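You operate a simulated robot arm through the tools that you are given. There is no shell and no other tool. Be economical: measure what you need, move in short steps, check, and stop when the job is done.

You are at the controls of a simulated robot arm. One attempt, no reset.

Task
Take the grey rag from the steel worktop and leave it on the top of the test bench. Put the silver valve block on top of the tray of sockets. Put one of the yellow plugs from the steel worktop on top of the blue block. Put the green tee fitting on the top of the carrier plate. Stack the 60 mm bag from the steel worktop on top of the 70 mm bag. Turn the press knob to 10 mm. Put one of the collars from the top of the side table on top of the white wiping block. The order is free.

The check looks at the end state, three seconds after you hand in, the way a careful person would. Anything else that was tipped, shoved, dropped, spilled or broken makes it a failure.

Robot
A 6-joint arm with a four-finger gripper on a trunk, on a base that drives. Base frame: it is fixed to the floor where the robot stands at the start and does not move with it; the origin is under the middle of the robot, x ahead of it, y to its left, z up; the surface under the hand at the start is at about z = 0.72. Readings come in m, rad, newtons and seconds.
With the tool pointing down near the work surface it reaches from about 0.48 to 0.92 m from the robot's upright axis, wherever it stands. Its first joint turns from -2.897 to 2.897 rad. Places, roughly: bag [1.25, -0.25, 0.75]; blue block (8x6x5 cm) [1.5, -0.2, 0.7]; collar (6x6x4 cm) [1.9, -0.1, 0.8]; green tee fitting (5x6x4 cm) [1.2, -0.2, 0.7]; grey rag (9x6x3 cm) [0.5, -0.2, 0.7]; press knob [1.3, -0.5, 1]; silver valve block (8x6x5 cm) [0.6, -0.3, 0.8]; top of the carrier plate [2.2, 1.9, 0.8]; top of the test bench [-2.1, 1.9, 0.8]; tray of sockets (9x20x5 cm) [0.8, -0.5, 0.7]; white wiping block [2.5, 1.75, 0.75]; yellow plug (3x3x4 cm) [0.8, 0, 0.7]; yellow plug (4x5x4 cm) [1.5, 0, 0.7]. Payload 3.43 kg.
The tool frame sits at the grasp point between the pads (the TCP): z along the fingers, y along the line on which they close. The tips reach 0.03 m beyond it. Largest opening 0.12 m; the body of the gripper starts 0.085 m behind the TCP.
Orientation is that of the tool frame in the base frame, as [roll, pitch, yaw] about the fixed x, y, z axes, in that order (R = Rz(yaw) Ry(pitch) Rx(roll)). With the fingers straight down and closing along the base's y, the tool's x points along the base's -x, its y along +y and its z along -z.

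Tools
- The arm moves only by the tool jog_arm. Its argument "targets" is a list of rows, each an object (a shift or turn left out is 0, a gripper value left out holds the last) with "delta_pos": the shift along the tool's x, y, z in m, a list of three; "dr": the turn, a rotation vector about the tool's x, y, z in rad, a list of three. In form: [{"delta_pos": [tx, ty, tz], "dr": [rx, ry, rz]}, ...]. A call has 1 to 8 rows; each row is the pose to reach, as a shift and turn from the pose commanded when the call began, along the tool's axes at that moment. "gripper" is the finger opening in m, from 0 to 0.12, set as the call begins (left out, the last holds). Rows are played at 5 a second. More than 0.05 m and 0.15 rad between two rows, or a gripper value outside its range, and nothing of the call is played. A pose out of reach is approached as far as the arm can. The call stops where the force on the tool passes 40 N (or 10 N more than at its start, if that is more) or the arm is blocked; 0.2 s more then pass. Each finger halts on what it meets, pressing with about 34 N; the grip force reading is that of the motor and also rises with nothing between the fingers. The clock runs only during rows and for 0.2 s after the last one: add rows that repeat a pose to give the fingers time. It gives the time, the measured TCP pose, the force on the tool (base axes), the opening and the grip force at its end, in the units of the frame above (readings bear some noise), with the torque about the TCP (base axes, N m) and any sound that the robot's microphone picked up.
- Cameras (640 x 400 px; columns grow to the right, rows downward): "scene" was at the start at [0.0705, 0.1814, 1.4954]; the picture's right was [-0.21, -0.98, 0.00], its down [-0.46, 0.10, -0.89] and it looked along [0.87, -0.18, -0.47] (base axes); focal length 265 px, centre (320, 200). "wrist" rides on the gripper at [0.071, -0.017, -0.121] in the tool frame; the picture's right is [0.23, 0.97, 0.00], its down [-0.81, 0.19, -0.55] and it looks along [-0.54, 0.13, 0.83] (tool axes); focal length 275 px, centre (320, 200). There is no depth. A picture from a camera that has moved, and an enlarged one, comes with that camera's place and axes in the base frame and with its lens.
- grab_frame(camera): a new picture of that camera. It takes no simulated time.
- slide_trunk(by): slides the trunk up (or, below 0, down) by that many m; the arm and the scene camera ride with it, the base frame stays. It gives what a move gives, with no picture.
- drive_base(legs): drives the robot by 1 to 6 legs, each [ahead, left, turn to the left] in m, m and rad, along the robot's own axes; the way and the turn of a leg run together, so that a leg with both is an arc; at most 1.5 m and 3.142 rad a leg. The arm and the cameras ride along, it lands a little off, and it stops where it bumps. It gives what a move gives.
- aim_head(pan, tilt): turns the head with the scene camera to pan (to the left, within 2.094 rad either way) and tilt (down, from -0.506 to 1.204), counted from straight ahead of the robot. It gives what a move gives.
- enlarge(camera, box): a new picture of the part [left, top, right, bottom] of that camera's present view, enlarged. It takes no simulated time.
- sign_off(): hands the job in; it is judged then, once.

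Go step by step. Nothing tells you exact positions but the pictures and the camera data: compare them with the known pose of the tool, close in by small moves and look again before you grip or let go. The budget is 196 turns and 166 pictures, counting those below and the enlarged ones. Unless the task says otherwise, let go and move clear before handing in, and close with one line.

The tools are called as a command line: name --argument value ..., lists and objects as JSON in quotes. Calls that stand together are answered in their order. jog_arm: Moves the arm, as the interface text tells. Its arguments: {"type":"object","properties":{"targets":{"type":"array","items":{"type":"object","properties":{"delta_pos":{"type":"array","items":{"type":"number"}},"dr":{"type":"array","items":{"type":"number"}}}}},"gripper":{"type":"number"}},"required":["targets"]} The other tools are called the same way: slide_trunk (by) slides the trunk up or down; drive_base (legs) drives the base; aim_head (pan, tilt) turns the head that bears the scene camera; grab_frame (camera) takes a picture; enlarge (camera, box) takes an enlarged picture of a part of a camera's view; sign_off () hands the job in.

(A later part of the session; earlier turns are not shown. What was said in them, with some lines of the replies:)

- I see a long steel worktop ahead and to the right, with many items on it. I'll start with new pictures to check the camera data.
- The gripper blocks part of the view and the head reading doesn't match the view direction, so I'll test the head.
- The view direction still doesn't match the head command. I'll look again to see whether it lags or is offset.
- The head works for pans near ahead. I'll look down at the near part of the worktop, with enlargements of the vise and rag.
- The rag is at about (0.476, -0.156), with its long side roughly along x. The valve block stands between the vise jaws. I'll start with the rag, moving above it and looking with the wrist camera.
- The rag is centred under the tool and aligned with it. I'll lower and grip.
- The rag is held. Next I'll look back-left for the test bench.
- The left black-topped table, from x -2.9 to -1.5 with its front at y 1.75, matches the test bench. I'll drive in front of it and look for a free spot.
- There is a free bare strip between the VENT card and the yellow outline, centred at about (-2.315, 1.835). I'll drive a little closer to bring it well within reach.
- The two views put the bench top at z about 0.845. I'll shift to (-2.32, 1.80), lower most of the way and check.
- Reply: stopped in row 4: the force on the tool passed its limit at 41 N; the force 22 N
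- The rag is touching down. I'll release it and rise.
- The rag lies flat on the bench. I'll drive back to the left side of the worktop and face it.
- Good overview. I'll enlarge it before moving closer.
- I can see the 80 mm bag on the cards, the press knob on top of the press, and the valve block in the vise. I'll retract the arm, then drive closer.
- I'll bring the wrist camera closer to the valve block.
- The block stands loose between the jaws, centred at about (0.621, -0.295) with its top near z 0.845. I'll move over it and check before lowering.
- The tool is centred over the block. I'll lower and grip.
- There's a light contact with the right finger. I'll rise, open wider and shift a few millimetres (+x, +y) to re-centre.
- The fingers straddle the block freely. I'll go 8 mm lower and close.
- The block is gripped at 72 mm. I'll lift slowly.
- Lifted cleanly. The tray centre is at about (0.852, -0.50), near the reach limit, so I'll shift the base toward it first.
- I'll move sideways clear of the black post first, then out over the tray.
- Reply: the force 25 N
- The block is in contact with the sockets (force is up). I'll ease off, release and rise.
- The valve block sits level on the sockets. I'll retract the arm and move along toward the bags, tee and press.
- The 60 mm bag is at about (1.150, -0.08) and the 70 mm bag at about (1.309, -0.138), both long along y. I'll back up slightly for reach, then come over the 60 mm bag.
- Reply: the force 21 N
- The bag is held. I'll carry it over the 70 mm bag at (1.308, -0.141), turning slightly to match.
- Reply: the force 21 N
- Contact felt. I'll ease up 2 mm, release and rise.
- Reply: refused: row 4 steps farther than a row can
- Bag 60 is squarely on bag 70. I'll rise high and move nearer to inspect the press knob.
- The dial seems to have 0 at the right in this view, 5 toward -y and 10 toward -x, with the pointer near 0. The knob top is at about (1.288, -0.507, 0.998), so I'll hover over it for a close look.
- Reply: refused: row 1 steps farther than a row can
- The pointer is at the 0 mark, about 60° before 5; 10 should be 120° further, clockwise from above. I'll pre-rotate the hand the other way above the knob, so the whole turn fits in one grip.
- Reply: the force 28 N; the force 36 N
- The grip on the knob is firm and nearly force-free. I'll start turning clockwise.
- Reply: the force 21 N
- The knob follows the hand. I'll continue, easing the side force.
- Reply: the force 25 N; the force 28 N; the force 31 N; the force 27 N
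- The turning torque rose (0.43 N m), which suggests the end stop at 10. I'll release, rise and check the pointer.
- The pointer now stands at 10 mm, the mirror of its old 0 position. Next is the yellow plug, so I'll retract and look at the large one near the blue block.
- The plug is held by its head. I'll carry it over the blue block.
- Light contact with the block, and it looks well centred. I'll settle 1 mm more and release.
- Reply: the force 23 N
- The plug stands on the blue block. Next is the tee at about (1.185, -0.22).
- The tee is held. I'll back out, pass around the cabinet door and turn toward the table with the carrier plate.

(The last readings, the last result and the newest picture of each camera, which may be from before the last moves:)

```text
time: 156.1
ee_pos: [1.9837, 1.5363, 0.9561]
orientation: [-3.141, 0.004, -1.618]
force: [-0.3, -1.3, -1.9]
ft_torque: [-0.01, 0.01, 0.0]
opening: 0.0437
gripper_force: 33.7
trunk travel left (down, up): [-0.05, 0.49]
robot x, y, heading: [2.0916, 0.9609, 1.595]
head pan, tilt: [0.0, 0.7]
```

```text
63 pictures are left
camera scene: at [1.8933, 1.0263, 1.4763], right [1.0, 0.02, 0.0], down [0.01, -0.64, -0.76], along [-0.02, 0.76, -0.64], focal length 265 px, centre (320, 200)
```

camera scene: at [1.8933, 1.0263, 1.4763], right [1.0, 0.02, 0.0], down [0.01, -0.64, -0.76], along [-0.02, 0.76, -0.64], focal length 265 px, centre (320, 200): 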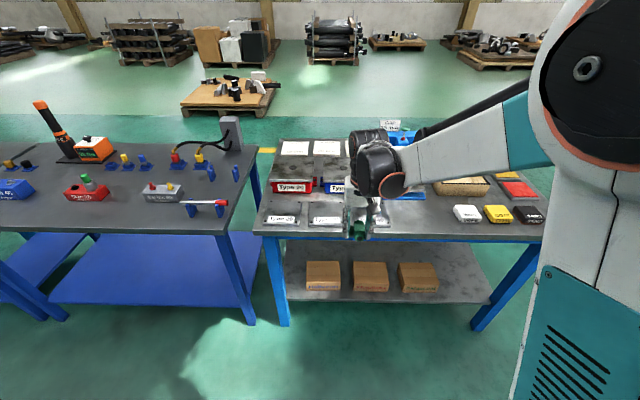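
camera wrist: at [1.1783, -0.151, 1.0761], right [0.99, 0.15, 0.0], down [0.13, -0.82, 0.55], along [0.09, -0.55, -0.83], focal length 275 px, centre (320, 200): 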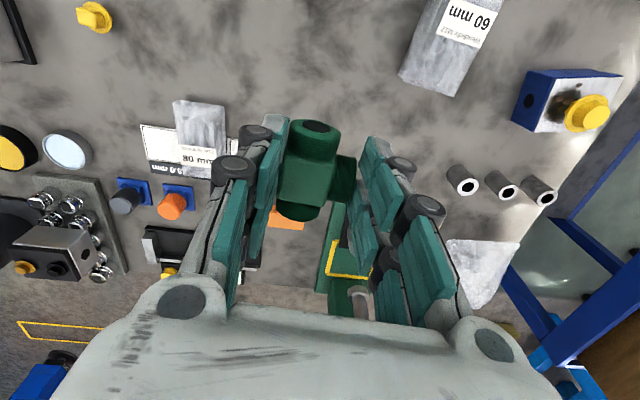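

The arm hides the carrier plate area, so I'll shift right for a clear view.

drive_base --legs '[[0, -0.35, 0]]'

enlarge --camera "scene" --box '[180, 110, 400, 250]'

grab_frame --camera "wrist"

```text
time: 158.3
ee_pos: [2.329, 1.5437, 0.9565]
orientation: [-3.14, 0.003, -1.614]
force: [-0.2, 0.3, -2.7]
ft_torque: [-0.02, -0.02, 0.0]
opening: 0.0441
gripper_force: 33.5
trunk travel left (down, up): [-0.05, 0.49]
robot x, y, heading: [2.4391, 0.9756, 1.6]
head pan, tilt: [0.0, 0.7]
```

```text
2.86 times, centred on (290, 180) of scene
camera zoom: at [2.2402, 1.0343, 1.4762], right [1.0, 0.03, 0.0], down [0.02, -0.64, -0.76], along [-0.02, 0.76, -0.64], focal length 756 px, centre (406, 257)
```

zoom: 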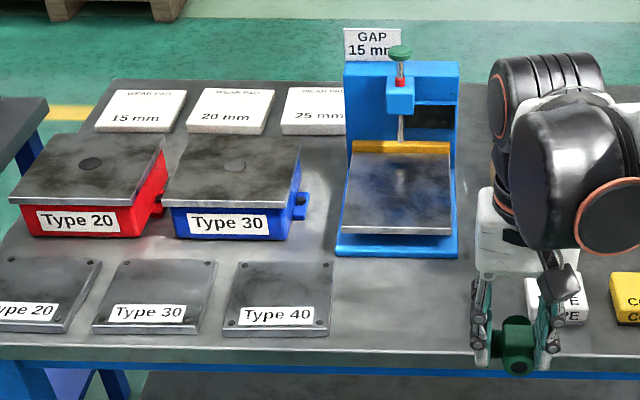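

```text
61 pictures are left
camera wrist: at [2.3428, 1.4728, 1.0755], right [-0.98, -0.19, 0.0], down [-0.16, 0.82, 0.55], along [-0.1, 0.54, -0.83], focal length 275 px, centre (320, 200)
```

wrist: 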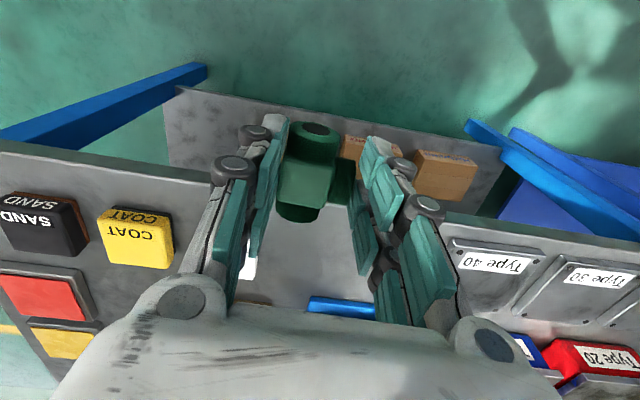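

The carrier plate matches the grey plate on the blue gauge fixture, around (2.21, 1.92). I'll drive closer.

drive_base --legs '[[0.13, 0.15, -0.03]]'

jog_arm --targets '[{"delta_pos": [0, 0, -0.04]}]'

grab_frame --camera "wrist"

enlarge --camera "scene" --box '[260, 100, 460, 225]'

```text
time: 159.9
ee_pos: [2.2011, 1.6774, 0.9549]
orientation: [-3.141, 0.001, -1.645]
force: [0.2, 0.2, -2.2]
ft_torque: [-0.05, 0.01, -0.01]
opening: 0.044
gripper_force: 33.8
trunk travel left (down, up): [-0.05, 0.49]
robot x, y, heading: [2.2946, 1.1032, 1.566]
head pan, tilt: [0.0, 0.7]
```

```text
time: 160.3
ee_pos: [2.203, 1.6775, 0.9905]
orientation: [3.141, 0.002, -1.646]
force: [0.3, 0.4, -2.6]
ft_torque: [-0.05, 0.0, 0.03]
opening: 0.0438
gripper_force: 34.2
trunk travel left (down, up): [-0.05, 0.49]
robot x, y, heading: [2.2926, 1.1026, 1.562]
head pan, tilt: [0.0, 0.7]
```

```text
60 pictures are left
camera wrist: at [2.2138, 1.6054, 1.1123], right [-0.99, -0.16, 0.0], down [-0.13, 0.82, 0.55], along [-0.09, 0.55, -0.83], focal length 275 px, centre (320, 200)
```

wrist: 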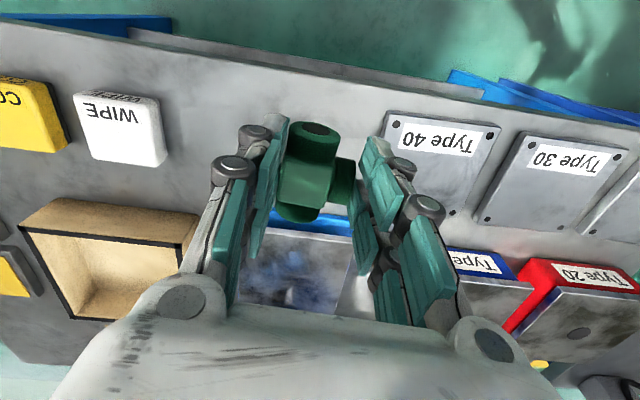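

```text
3.20 times, centred on (360, 162) of scene
camera zoom: at [2.0957, 1.171, 1.4763], right [1.0, -0.01, 0.0], down [0.0, -0.64, -0.76], along [0.0, 0.76, -0.64], focal length 847 px, centre (192, 320)
```

zoom: 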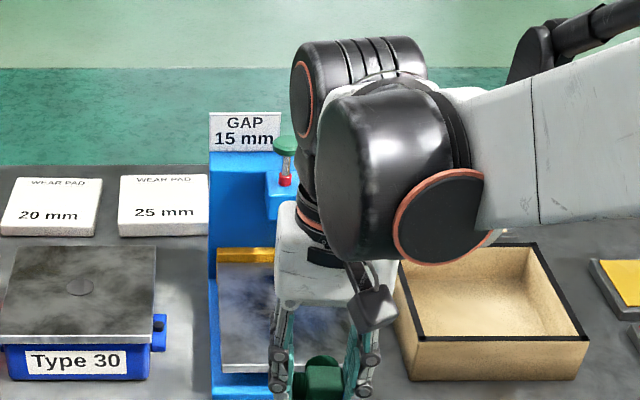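

The plate top is at z about 0.836, spanning y 1.845–2.04. I'll place the tee near its front middle at (2.197, 1.885).

jog_arm --targets '[{"delta_pos": [-0.045, 0.005, 0]}, {"delta_pos": [-0.09, 0.01, 0]}, {"delta_pos": [-0.135, 0.015, 0]}, {"delta_pos": [-0.175, 0.02, 0]}, {"delta_pos": [-0.2065, 0.0216, 0]}, {"delta_pos": [-0.2065, 0.0216, 0.04]}, {"delta_pos": [-0.2065, 0.0216, 0.07]}]'

grab_frame --camera "wrist"

enlarge --camera "scene" --box '[280, 110, 440, 210]'

```text
time: 161.9
ee_pos: [2.196, 1.8816, 0.9244]
orientation: [-3.141, 0.002, -1.647]
force: [0.1, -0.2, -2.6]
ft_torque: [-0.06, -0.01, 0.03]
opening: 0.0437
gripper_force: 34.1
trunk travel left (down, up): [-0.05, 0.49]
robot x, y, heading: [2.2937, 1.1048, 1.565]
head pan, tilt: [0.0, 0.7]
```

```text
58 pictures are left
camera wrist: at [2.2076, 1.8107, 1.044], right [-0.99, -0.16, 0.0], down [-0.13, 0.82, 0.55], along [-0.09, 0.55, -0.83], focal length 275 px, centre (320, 200)
```

wrist: 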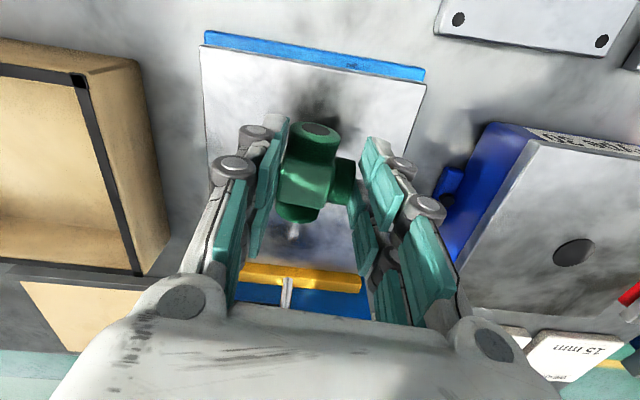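

```text
4.00 times, centred on (360, 160) of scene
camera zoom: at [2.0956, 1.171, 1.4762], right [1.0, -0.01, 0.0], down [0.0, -0.64, -0.76], along [0.0, 0.76, -0.64], focal length 1058 px, centre (160, 360)
```

zoom: 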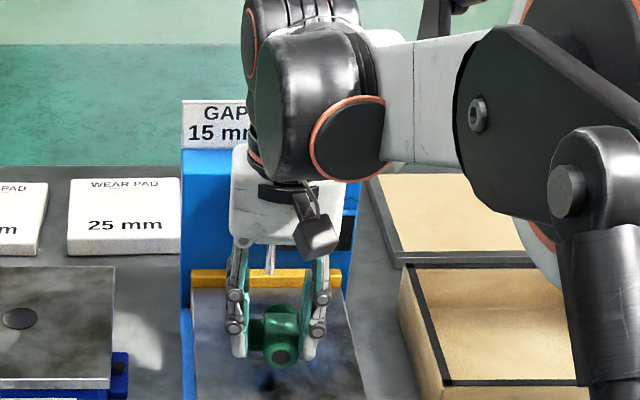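

jog_arm --targets '[{"delta_pos": [0.004, 0, 0.02]}, {"delta_pos": [0.004, 0, 0.035]}, {"delta_pos": [0.004, 0, 0.04]}, {"delta_pos": [0.004, 0, 0.043]}, {"delta_pos": [0.004, 0, 0.046]}, {"delta_pos": [0.004, 0, 0.049]}, {"delta_pos": [0.004, 0, 0.051]}]'

enlarge --camera "scene" --box '[300, 130, 420, 205]'

grab_frame --camera "wrist"

```text
time: 163.3
ee_pos: [2.1947, 1.8785, 0.88]
orientation: [3.141, 0.003, -1.646]
force: [1.3, -7.4, 22.7]
ft_torque: [-0.17, 0.01, 0.0]
opening: 0.0436
gripper_force: 33.5
trunk travel left (down, up): [-0.05, 0.49]
robot x, y, heading: [2.2942, 1.1012, 1.564]
head pan, tilt: [0.0, 0.7]
stopped in row 7: the force on the tool passed its limit at 44 N (the readings are from after the stop); the commanded pose is now the measured one
```

```text
5.33 times, centred on (360, 168) of scene
camera zoom: at [2.096, 1.1679, 1.4764], right [1.0, -0.01, 0.0], down [0.0, -0.64, -0.77], along [0.0, 0.77, -0.64], focal length 1411 px, centre (107, 373)
```

zoom: 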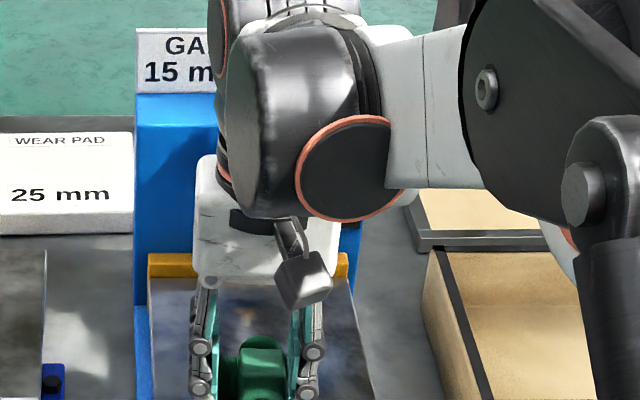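

```text
55 pictures are left
camera wrist: at [2.2058, 1.8071, 0.9997], right [-0.99, -0.16, 0.0], down [-0.13, 0.82, 0.56], along [-0.09, 0.55, -0.83], focal length 275 px, centre (320, 200)
```

wrist: 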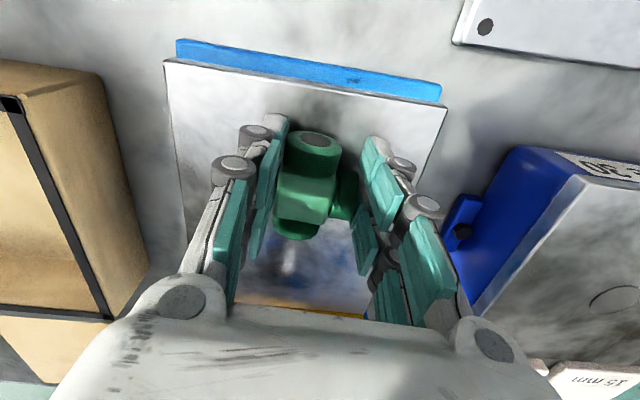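

Contact is at the expected height for the plate. I'll ease up 1 mm, release and rise.

jog_arm --targets '[{"delta_pos": [0, 0, -0.001]}, {"delta_pos": [0, 0, -0.001]}]'

jog_arm --targets '[{}, {}]' --gripper 0.065

jog_arm --targets '[{"delta_pos": [0, 0, -0.03]}, {"delta_pos": [0, 0, -0.07]}, {"delta_pos": [0, 0, -0.11]}, {"delta_pos": [0.03, 0, -0.14]}, {"delta_pos": [0.07, 0, -0.16]}]'

grab_frame --camera "wrist"

```text
time: 163.9
ee_pos: [2.1945, 1.8787, 0.8794]
orientation: [3.14, 0.005, -1.644]
force: [-0.2, -10.0, 16.9]
ft_torque: [-0.38, 0.0, 0.01]
opening: 0.0438
gripper_force: 33.8
trunk travel left (down, up): [-0.05, 0.49]
robot x, y, heading: [2.2963, 1.1053, 1.564]
head pan, tilt: [0.0, 0.7]
```

```text
time: 164.5
ee_pos: [2.194, 1.8814, 0.8776]
orientation: [-3.141, 0.002, -1.645]
force: [-0.8, 0.1, 0.2]
ft_torque: [-0.01, -0.03, 0.01]
opening: 0.0649
gripper_force: 0.0
trunk travel left (down, up): [-0.05, 0.49]
robot x, y, heading: [2.291, 1.1019, 1.566]
head pan, tilt: [0.0, 0.7]
```

```text
time: 165.7
ee_pos: [2.1883, 1.8114, 1.0395]
orientation: [-3.141, 0.002, -1.646]
force: [0.1, 0.5, -0.1]
ft_torque: [0.03, 0.01, 0.0]
opening: 0.065
gripper_force: 0.0
trunk travel left (down, up): [-0.05, 0.49]
robot x, y, heading: [2.2961, 1.1064, 1.564]
head pan, tilt: [0.0, 0.7]
```

```text
54 pictures are left
camera wrist: at [2.1991, 1.7389, 1.1598], right [-0.99, -0.16, 0.0], down [-0.13, 0.82, 0.55], along [-0.09, 0.55, -0.83], focal length 275 px, centre (320, 200)
```

wrist: 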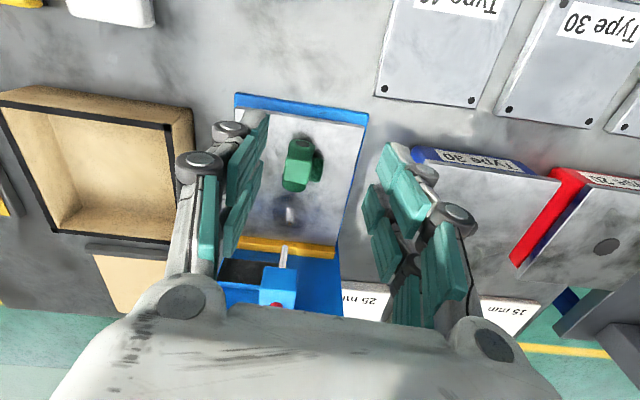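

The tee rests on the plate. Next is the collar, so I'll retract the arm and drive to the north end of the side table, facing it.

jog_arm --targets '[{"delta_pos": [0.045, 0, 0]}, {"delta_pos": [0.09, 0, 0]}, {"delta_pos": [0.135, 0, 0]}, {"delta_pos": [0.16, 0, 0]}]'

drive_base --legs '[[-0.12, 0, 0], [0, 0, 3.13], [0, -0.25, 0]]'

grab_frame --camera "scene"

```text
time: 166.7
ee_pos: [2.1785, 1.6587, 1.041]
orientation: [-3.141, 0.001, -1.652]
force: [0.2, -0.5, 0.0]
ft_torque: [-0.02, 0.0, 0.0]
opening: 0.0652
gripper_force: 0.1
trunk travel left (down, up): [-0.05, 0.49]
robot x, y, heading: [2.2968, 1.1064, 1.569]
head pan, tilt: [0.0, 0.7]
```

```text
time: 176.7
ee_pos: [2.1618, 0.4347, 1.0419]
orientation: [3.141, 0.002, 1.496]
force: [-0.1, 0.3, -0.2]
ft_torque: [0.04, -0.03, 0.02]
opening: 0.0651
gripper_force: 0.0
trunk travel left (down, up): [-0.05, 0.49]
robot x, y, heading: [2.0423, 0.9843, -1.575]
head pan, tilt: [0.0, 0.7]
```

```text
53 pictures are left
camera scene: at [2.2439, 0.9162, 1.4817], right [-1.0, 0.01, 0.0], down [0.0, 0.59, -0.8], along [0.0, -0.8, -0.59], focal length 265 px, centre (320, 200)
```

scene: 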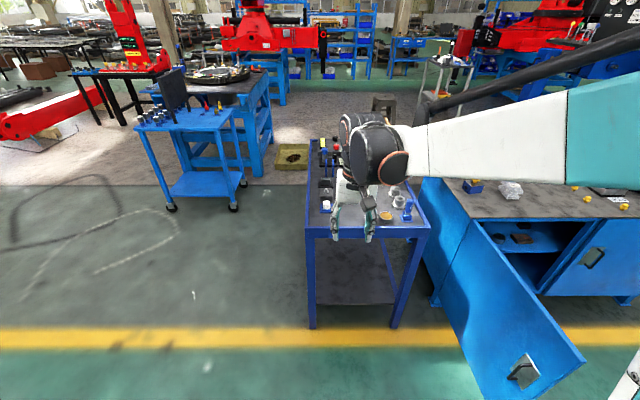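

drive_base --legs '[[0.3, -0.08, 0]]'

grab_frame --camera "wrist"

enlarge --camera "scene" --box '[300, 150, 460, 280]'

```text
time: 178.8
ee_pos: [2.0772, 0.1385, 1.0426]
orientation: [3.141, 0.001, 1.49]
force: [-0.7, -0.7, -0.5]
ft_torque: [0.02, -0.03, -0.03]
opening: 0.0651
gripper_force: 0.0
trunk travel left (down, up): [-0.05, 0.49]
robot x, y, heading: [1.9596, 0.6881, -1.579]
head pan, tilt: [0.0, 0.7]
```

```text
52 pictures are left
camera wrist: at [2.0658, 0.2114, 1.1626], right [0.99, 0.15, 0.0], down [0.13, -0.82, 0.55], along [0.08, -0.55, -0.83], focal length 275 px, centre (320, 200)
```

wrist: 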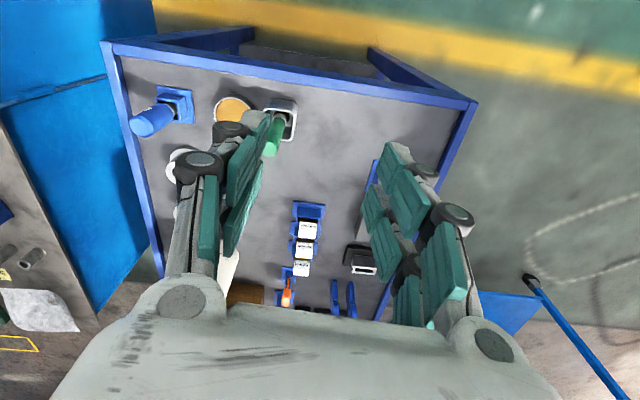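

```text
3.08 times, centred on (380, 215) of scene
camera zoom: at [2.1628, 0.6185, 1.4808], right [-1.0, 0.01, 0.0], down [0.0, 0.6, -0.8], along [0.0, -0.8, -0.6], focal length 814 px, centre (135, 154)
```

zoom: 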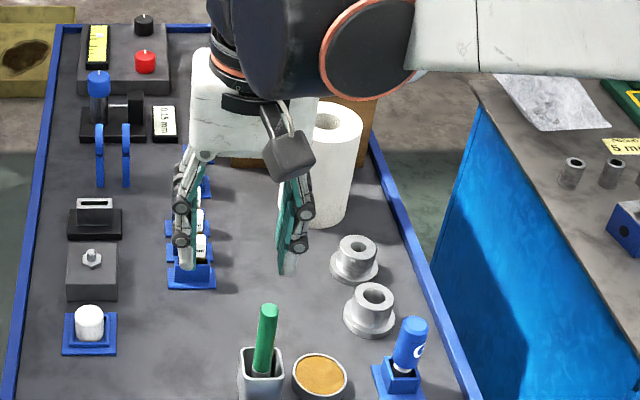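

The collars are flanged bushings at about (1.906, 0.005) and (1.908, -0.065). I'll take the nearer one and come over it.

jog_arm --targets '[{"delta_pos": [-0.025, -0.027, 0]}, {"delta_pos": [-0.05, -0.054, 0]}, {"delta_pos": [-0.075, -0.08, 0]}, {"delta_pos": [-0.1, -0.107, 0.01]}, {"delta_pos": [-0.125, -0.134, 0.02]}, {"delta_pos": [-0.147, -0.16, 0.04]}, {"delta_pos": [-0.147, -0.16, 0.07]}]'

grab_frame --camera "wrist"

enlarge --camera "scene" --box '[340, 200, 460, 280]'

```text
time: 180.4
ee_pos: [1.9065, 0.006, 0.9715]
orientation: [3.141, 0.001, 1.49]
force: [0.0, 0.5, -0.9]
ft_torque: [0.03, 0.0, 0.03]
opening: 0.0648
gripper_force: 0.1
trunk travel left (down, up): [-0.05, 0.49]
robot x, y, heading: [1.9619, 0.6869, -1.578]
head pan, tilt: [0.0, 0.7]
```

```text
50 pictures are left
camera wrist: at [1.8952, 0.0779, 1.0912], right [0.99, 0.15, 0.0], down [0.13, -0.82, 0.55], along [0.08, -0.55, -0.83], focal length 275 px, centre (320, 200)
```

wrist: 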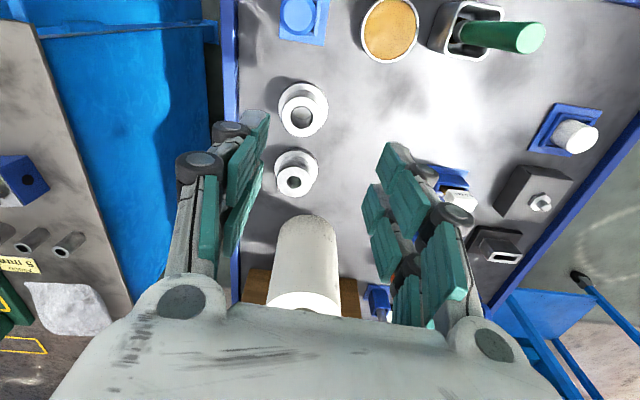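

```text
5.00 times, centred on (400, 240) of scene
camera zoom: at [2.1619, 0.62, 1.4763], right [-1.0, 0.01, 0.0], down [0.01, 0.64, -0.76], along [-0.01, -0.76, -0.64], focal length 1323 px, centre (-80, 0)
```

zoom: 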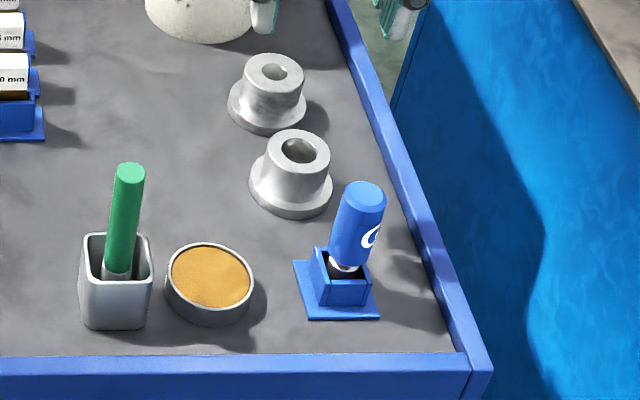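

jog_arm --targets '[{"delta_pos": [-0.0185, -0.017, 0.02]}, {"delta_pos": [-0.0185, -0.017, 0.06]}, {"delta_pos": [-0.0185, -0.017, 0.1]}, {"delta_pos": [-0.0185, -0.017, 0.12]}, {"delta_pos": [-0.0185, -0.017, 0.12]}]'

grab_frame --camera "wrist"

enlarge --camera "scene" --box '[340, 190, 460, 270]'

```text
time: 181.6
ee_pos: [1.8888, -0.013, 0.8483]
orientation: [3.141, 0.002, 1.489]
force: [0.3, 0.6, -0.6]
ft_torque: [0.05, -0.02, -0.01]
opening: 0.0648
gripper_force: 0.1
trunk travel left (down, up): [-0.05, 0.49]
robot x, y, heading: [1.9564, 0.6901, -1.581]
head pan, tilt: [0.0, 0.7]
```

```text
48 pictures are left
camera wrist: at [1.8784, 0.0598, 0.9694], right [0.99, 0.15, 0.0], down [0.13, -0.82, 0.55], along [0.08, -0.55, -0.83], focal length 275 px, centre (320, 200)
```

wrist: 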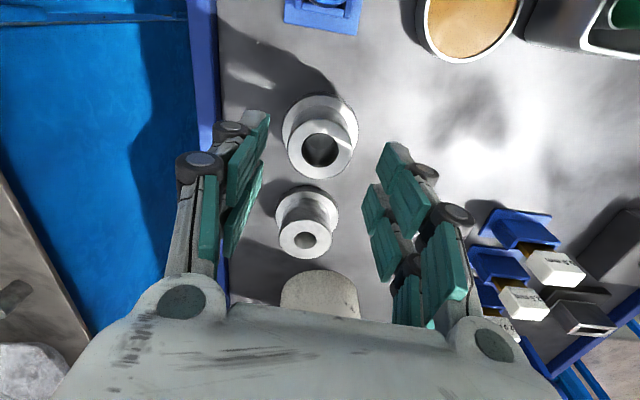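

```text
5.00 times, centred on (400, 230) of scene
camera zoom: at [2.1621, 0.62, 1.4763], right [-1.0, 0.01, 0.0], down [0.01, 0.64, -0.76], along [-0.01, -0.76, -0.64], focal length 1323 px, centre (-80, 50)
```

zoom: 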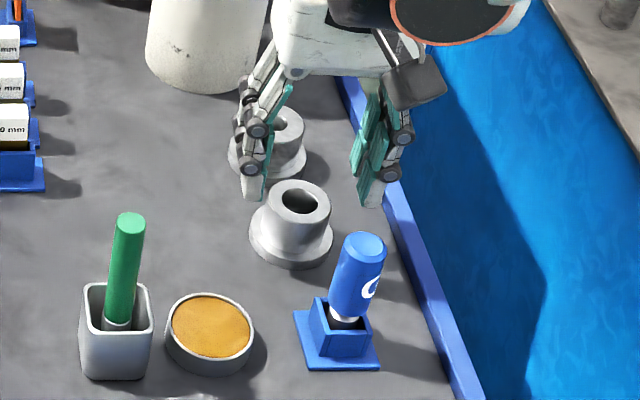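

jog_arm --targets '[{"delta_pos": [0.004, 0, 0.015]}, {"delta_pos": [0.004, 0, 0.033]}, {"delta_pos": [0.004, 0, 0.033]}]'

enlarge --camera "wrist" --box '[220, 90, 420, 240]'

```text
time: 182.4
ee_pos: [1.8879, -0.0089, 0.8189]
orientation: [-3.141, -0.001, 1.491]
force: [-0.8, 0.1, 0.4]
ft_torque: [0.03, 0.0, 0.01]
opening: 0.0651
gripper_force: 0.0
trunk travel left (down, up): [-0.05, 0.49]
robot x, y, heading: [1.9612, 0.6844, -1.582]
head pan, tilt: [0.0, 0.7]
```

```text
2.67 times, centred on (320, 165) of wrist
camera zoom: at [1.877, 0.0646, 0.9393], right [0.99, 0.15, 0.0], down [0.13, -0.82, 0.55], along [0.08, -0.55, -0.83], focal length 734 px, centre (320, 293)
```

zoom: 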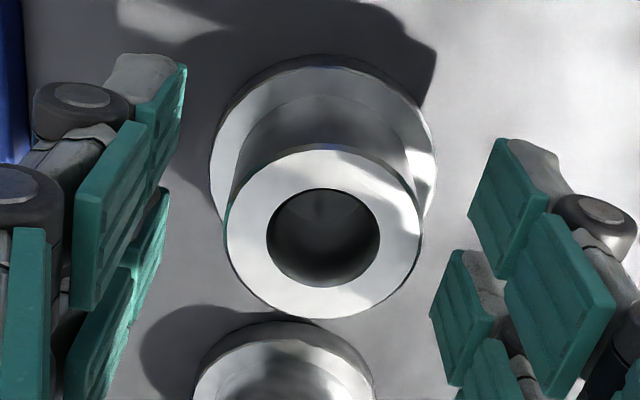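

jog_arm --targets '[{"delta_pos": [0, 0, 0.003]}, {"delta_pos": [0, 0, 0.003]}, {"delta_pos": [0, 0, 0.003]}]' --gripper 0.025

jog_arm --targets '[{"delta_pos": [0, 0, -0.02]}, {"delta_pos": [0, 0, -0.06]}, {"delta_pos": [0, 0, -0.1]}, {"delta_pos": [0, 0, -0.14]}, {"delta_pos": [0, 0, -0.18]}, {"delta_pos": [0, 0, -0.22]}]'

grab_frame --camera "wrist"

```text
time: 183.2
ee_pos: [1.8882, -0.0096, 0.817]
orientation: [-3.141, 0.004, 1.49]
force: [4.1, -6.5, 27.2]
ft_torque: [-0.38, -0.05, -0.17]
opening: 0.0427
gripper_force: 33.9
trunk travel left (down, up): [-0.05, 0.49]
robot x, y, heading: [1.9584, 0.6888, -1.583]
head pan, tilt: [0.0, 0.7]
```

```text
time: 184.6
ee_pos: [1.8869, -0.009, 1.0363]
orientation: [-3.14, 0.003, 1.489]
force: [0.5, -0.6, -3.6]
ft_torque: [0.07, 0.01, 0.0]
opening: 0.0425
gripper_force: 34.0
trunk travel left (down, up): [-0.05, 0.49]
robot x, y, heading: [1.9645, 0.6873, -1.576]
head pan, tilt: [0.0, 0.7]
```

```text
45 pictures are left
camera wrist: at [1.875, 0.0642, 1.1576], right [0.99, 0.15, 0.0], down [0.13, -0.82, 0.55], along [0.08, -0.55, -0.83], focal length 275 px, centre (320, 200)
```

wrist: 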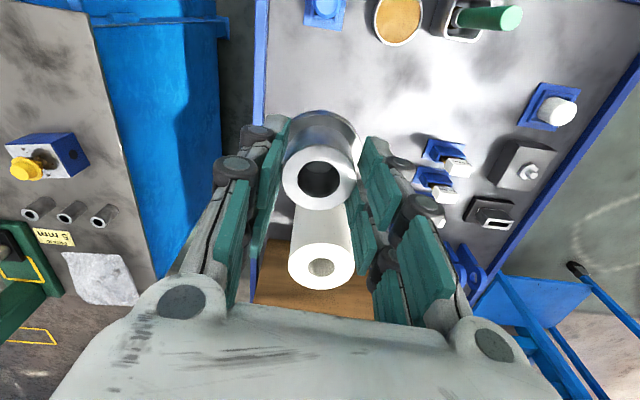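

The collar is held. I'll retract, back off and turn to the table with the wiping block.

jog_arm --targets '[{"delta_pos": [0.045, 0, 0]}, {"delta_pos": [0.09, 0, 0]}, {"delta_pos": [0.13, 0, 0]}]'

drive_base --legs '[[-0.3, 0, 0], [0, 0, -3.14], [0, -0.45, 0]]'

grab_frame --camera "scene"

grab_frame --camera "wrist"

```text
time: 185.4
ee_pos: [1.8981, 0.1211, 1.0344]
orientation: [3.14, 0.003, 1.49]
force: [0.4, -0.5, -4.3]
ft_torque: [-0.01, -0.02, -0.02]
opening: 0.0424
gripper_force: 34.4
trunk travel left (down, up): [-0.05, 0.49]
robot x, y, heading: [1.9594, 0.6911, -1.583]
head pan, tilt: [0.0, 0.7]
```

```text
time: 196.9
ee_pos: [2.4523, 1.5534, 1.0365]
orientation: [3.14, 0.001, -1.644]
force: [-0.5, -0.4, -5.7]
ft_torque: [-0.05, 0.04, -0.01]
opening: 0.0427
gripper_force: 33.6
trunk travel left (down, up): [-0.05, 0.49]
robot x, y, heading: [2.397, 0.9831, 1.565]
head pan, tilt: [0.0, 0.7]
```

```text
44 pictures are left
camera scene: at [2.1957, 1.0507, 1.4762], right [1.0, 0.0, 0.0], down [0.0, -0.64, -0.76], along [0.0, 0.76, -0.64], focal length 265 px, centre (320, 200)
```

scene: 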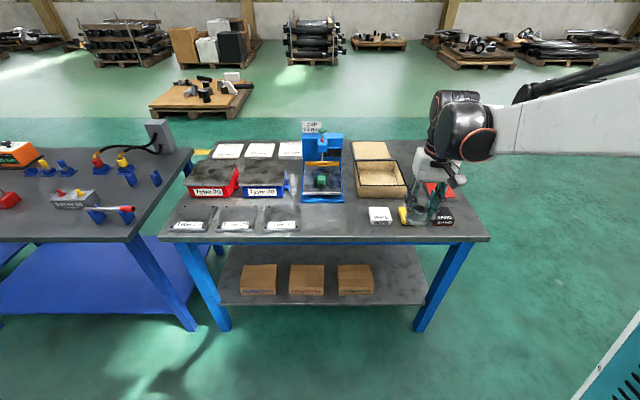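

```text
43 pictures are left
camera wrist: at [2.4645, 1.4816, 1.1558], right [-0.99, -0.16, 0.0], down [-0.13, 0.82, 0.55], along [-0.09, 0.55, -0.83], focal length 275 px, centre (320, 200)
```

wrist: 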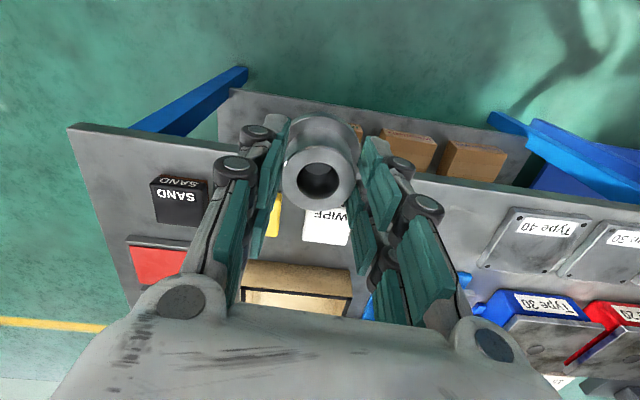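

enlarge --camera "scene" --box '[280, 120, 460, 245]'

```text
3.20 times, centred on (370, 182) of scene
camera zoom: at [2.1957, 1.0507, 1.4762], right [1.0, 0.0, 0.0], down [0.0, -0.64, -0.76], along [0.0, 0.76, -0.64], focal length 847 px, centre (160, 256)
```

zoom: 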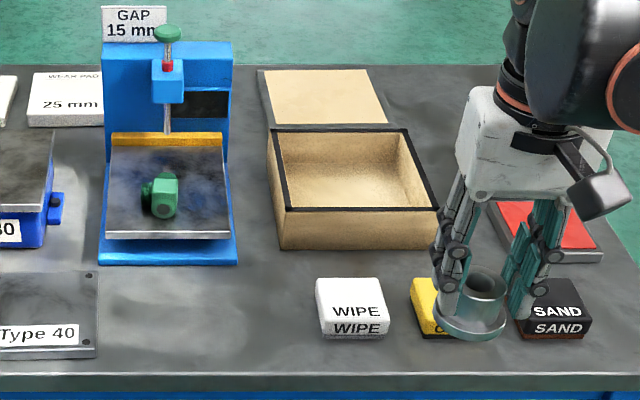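

The white WIPE block is at about (2.411, 1.745). I'll move the collar over it.

jog_arm --targets '[{"delta_pos": [-0.04, 0.012, 0]}, {"delta_pos": [-0.08, 0.024, 0]}, {"delta_pos": [-0.12, 0.036, 0]}, {"delta_pos": [-0.155, 0.047, 0.01]}, {"delta_pos": [-0.188, 0.055, 0.03]}, {"delta_pos": [-0.188, 0.055, 0.07]}, {"delta_pos": [-0.188, 0.055, 0.09]}]'

grab_frame --camera "wrist"

enlarge --camera "scene" --box '[310, 150, 450, 240]'

```text
time: 198.5
ee_pos: [2.4112, 1.7456, 0.9446]
orientation: [3.141, 0.001, -1.643]
force: [-0.5, -0.3, -3.4]
ft_torque: [-0.02, 0.02, -0.04]
opening: 0.0428
gripper_force: 34.5
trunk travel left (down, up): [-0.05, 0.49]
robot x, y, heading: [2.3924, 0.9877, 1.57]
head pan, tilt: [0.0, 0.7]
```

```text
41 pictures are left
camera wrist: at [2.4227, 1.6732, 1.0663], right [-0.99, -0.16, 0.0], down [-0.13, 0.82, 0.55], along [-0.09, 0.55, -0.83], focal length 275 px, centre (320, 200)
```

wrist: 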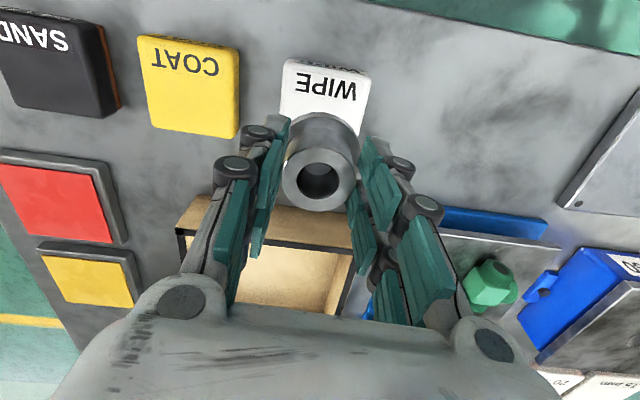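

```text
4.44 times, centred on (380, 195) of scene
camera zoom: at [2.1958, 1.0507, 1.4763], right [1.0, 0.0, 0.0], down [0.0, -0.64, -0.76], along [0.0, 0.76, -0.64], focal length 1176 px, centre (53, 222)
```

zoom: 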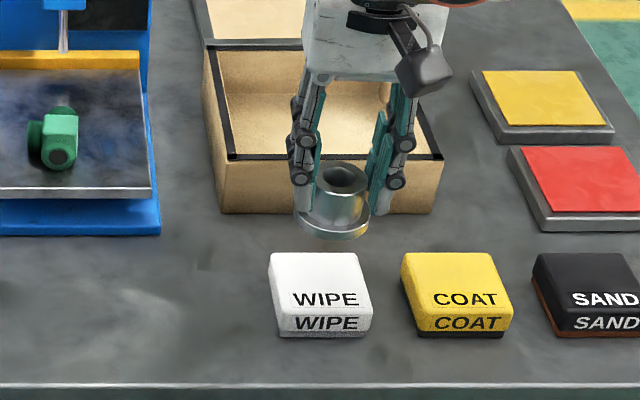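

jog_arm --targets '[{"delta_pos": [0.006, 0.002, 0.02]}, {"delta_pos": [0.006, 0.002, 0.038]}, {"delta_pos": [0.006, 0.002, 0.044]}, {"delta_pos": [0.006, 0.002, 0.047]}, {"delta_pos": [0.006, 0.002, 0.05]}, {"delta_pos": [0.006, 0.002, 0.053]}, {"delta_pos": [0.006, 0.002, 0.056]}]'

enlarge --camera "scene" --box '[340, 175, 420, 225]'

grab_frame --camera "wrist"

```text
time: 200.1
ee_pos: [2.4091, 1.7388, 0.889]
orientation: [3.141, 0.002, -1.642]
force: [0.8, 0.4, -2.8]
ft_torque: [0.02, -0.03, 0.01]
opening: 0.0427
gripper_force: 34.2
trunk travel left (down, up): [-0.05, 0.49]
robot x, y, heading: [2.4003, 0.9836, 1.564]
head pan, tilt: [0.0, 0.7]
```

```text
8.00 times, centred on (380, 200) of scene
camera zoom: at [2.1958, 1.0508, 1.4763], right [1.0, 0.0, 0.0], down [0.0, -0.64, -0.76], along [0.0, 0.76, -0.64], focal length 2117 px, centre (-160, 200)
```

zoom: 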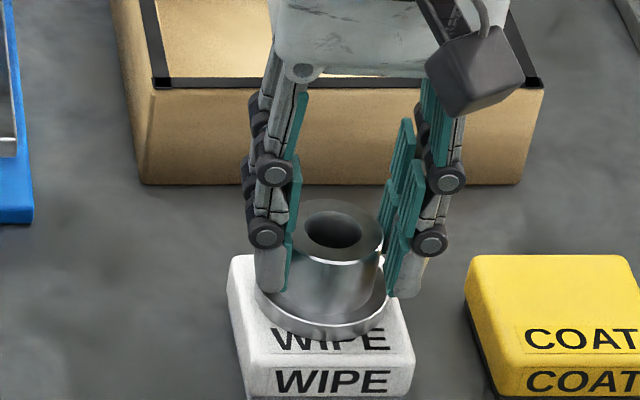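

```text
38 pictures are left
camera wrist: at [2.4213, 1.6673, 1.0098], right [-0.99, -0.16, 0.0], down [-0.13, 0.82, 0.55], along [-0.09, 0.55, -0.83], focal length 275 px, centre (320, 200)
```

wrist: 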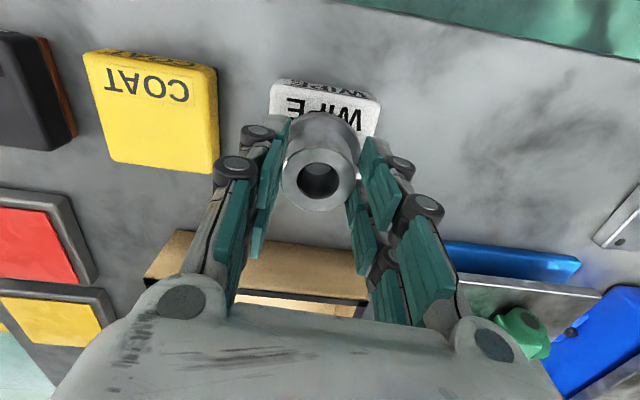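

jog_arm --targets '[{"delta_pos": [0, 0, 0.002]}, {"delta_pos": [0, 0, 0.004]}, {"delta_pos": [0, 0, 0.006]}, {"delta_pos": [0, 0, 0.007]}]'

```text
time: 201.1
ee_pos: [2.409, 1.7388, 0.8842]
orientation: [-3.141, 0.003, -1.643]
force: [1.6, 4.9, 26.7]
ft_torque: [0.28, -0.08, -0.21]
opening: 0.0422
gripper_force: 34.2
trunk travel left (down, up): [-0.05, 0.49]
robot x, y, heading: [2.3949, 0.9848, 1.569]
head pan, tilt: [0.0, 0.7]
```

Contact felt. I'll ease off, release and rise.

jog_arm --targets '[{"delta_pos": [0, 0, -0.002]}, {"delta_pos": [0, 0, -0.002]}]'

jog_arm --targets '[{}, {}]' --gripper 0.065

jog_arm --targets '[{"delta_pos": [0, 0, -0.03]}, {"delta_pos": [0, 0, -0.07]}, {"delta_pos": [0, 0, -0.11]}, {"delta_pos": [0, 0, -0.15]}, {"delta_pos": [0.04, 0, -0.17]}]'

grab_frame --camera "wrist"

enlarge --camera "scene" --box '[280, 120, 460, 245]'

```text
time: 201.7
ee_pos: [2.408, 1.7392, 0.8836]
orientation: [3.14, 0.004, -1.641]
force: [0.0, -0.1, -3.4]
ft_torque: [0.02, -0.01, -0.03]
opening: 0.0418
gripper_force: 34.0
trunk travel left (down, up): [-0.05, 0.49]
robot x, y, heading: [2.3963, 0.9886, 1.571]
head pan, tilt: [0.0, 0.7]
```

```text
time: 202.3
ee_pos: [2.4079, 1.7388, 0.8848]
orientation: [3.141, 0.001, -1.641]
force: [0.0, -0.6, 0.6]
ft_torque: [-0.01, -0.02, 0.0]
opening: 0.0654
gripper_force: 0.0
trunk travel left (down, up): [-0.05, 0.49]
robot x, y, heading: [2.3973, 0.9823, 1.571]
head pan, tilt: [0.0, 0.7]
```

```text
time: 203.5
ee_pos: [2.4078, 1.7013, 1.0549]
orientation: [-3.141, 0.002, -1.642]
force: [-0.2, 0.2, 0.2]
ft_torque: [-0.05, 0.04, -0.01]
opening: 0.0653
gripper_force: 0.1
trunk travel left (down, up): [-0.05, 0.49]
robot x, y, heading: [2.3961, 0.9856, 1.568]
head pan, tilt: [0.0, 0.7]
```

```text
37 pictures are left
camera wrist: at [2.4194, 1.6297, 1.1756], right [-0.99, -0.16, 0.0], down [-0.13, 0.82, 0.55], along [-0.09, 0.55, -0.83], focal length 275 px, centre (320, 200)
```

wrist: 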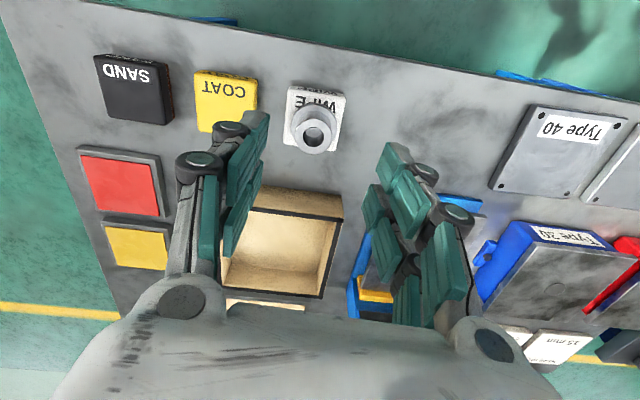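

```text
3.20 times, centred on (370, 182) of scene
camera zoom: at [2.1959, 1.0508, 1.4763], right [1.0, 0.0, 0.0], down [0.0, -0.64, -0.76], along [0.0, 0.76, -0.64], focal length 847 px, centre (160, 256)
```

zoom: 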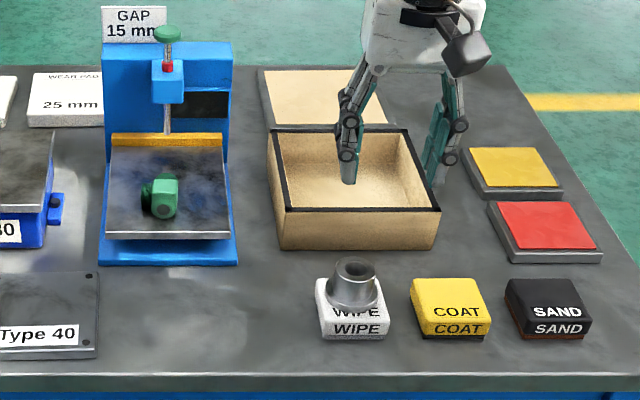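

The collar sits on the white wiping block and the tee on the carrier plate. A last look back at the side table and worktop will show whether anything was disturbed.

aim_head --pan 2.09 --tilt 0.45

grab_frame --camera "scene"

```text
time: 205.5
ee_pos: [2.4086, 1.7016, 1.055]
orientation: [3.142, 0.002, -1.642]
force: [-1.6, 0.8, -0.8]
ft_torque: [-0.01, -0.01, 0.04]
opening: 0.065
gripper_force: 0.2
trunk travel left (down, up): [-0.05, 0.49]
robot x, y, heading: [2.3968, 0.9865, 1.576]
head pan, tilt: [2.089, 0.45]
```

```text
35 pictures are left
camera scene: at [2.1158, 0.9201, 1.4985], right [-0.49, 0.87, 0.0], down [0.38, 0.21, -0.9], along [-0.78, -0.44, -0.44], focal length 265 px, centre (320, 200)
```

scene: 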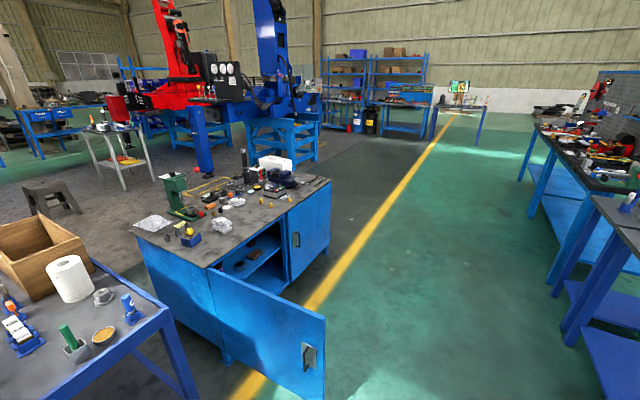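

enlarge --camera "scene" --box '[125, 145, 335, 265]'

enlarge --camera "scene" --box '[0, 240, 160, 370]'

```text
3.05 times, centred on (230, 205) of scene
camera zoom: at [2.1158, 0.9201, 1.4985], right [-0.49, 0.87, 0.0], down [0.38, 0.21, -0.9], along [-0.78, -0.44, -0.44], focal length 806 px, centre (594, 185)
```

zoom: 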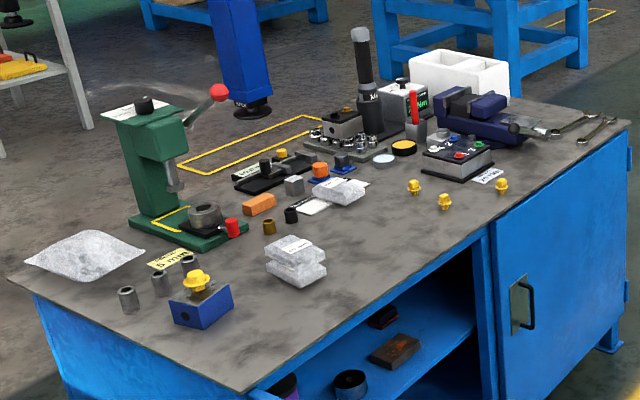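

```text
3.08 times, centred on (80, 305) of scene
camera zoom: at [2.1158, 0.9201, 1.4985], right [-0.49, 0.87, 0.0], down [0.38, 0.21, -0.9], along [-0.78, -0.44, -0.44], focal length 814 px, centre (1058, -123)
```

zoom: 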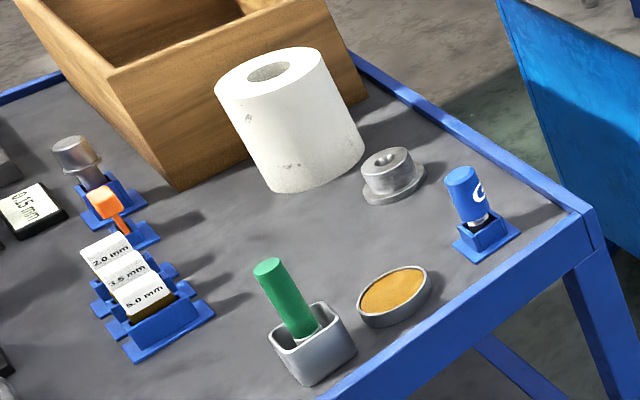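

enlarge --camera "scene" --box '[170, 215, 250, 265]'

```text
8.00 times, centred on (210, 240) of scene
camera zoom: at [2.1158, 0.9201, 1.4985], right [-0.49, 0.87, 0.0], down [0.38, 0.21, -0.9], along [-0.78, -0.44, -0.44], focal length 2117 px, centre (1200, -120)
```

zoom: 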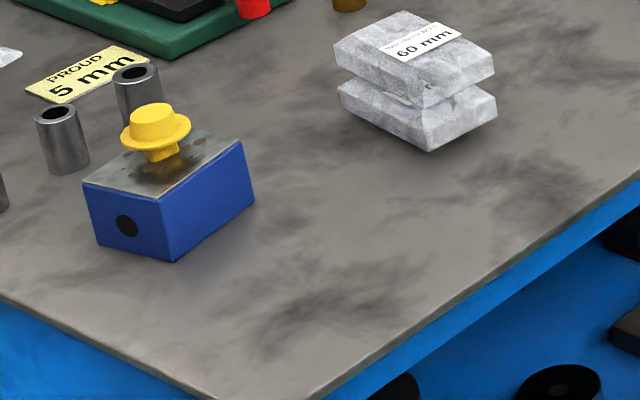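

All seven jobs look done: everything stands stably and nothing else looks disturbed. The gripper is open and clear, so I'm handing in.

sign_off

```text
The job is handed in.
```

All seven parts of the job are done and handed in; I don't have the check's result yet. In the last pictures every moved item was resting stably and nothing else looked disturbed. The knob points at the 10 mm mark as best I can read it.
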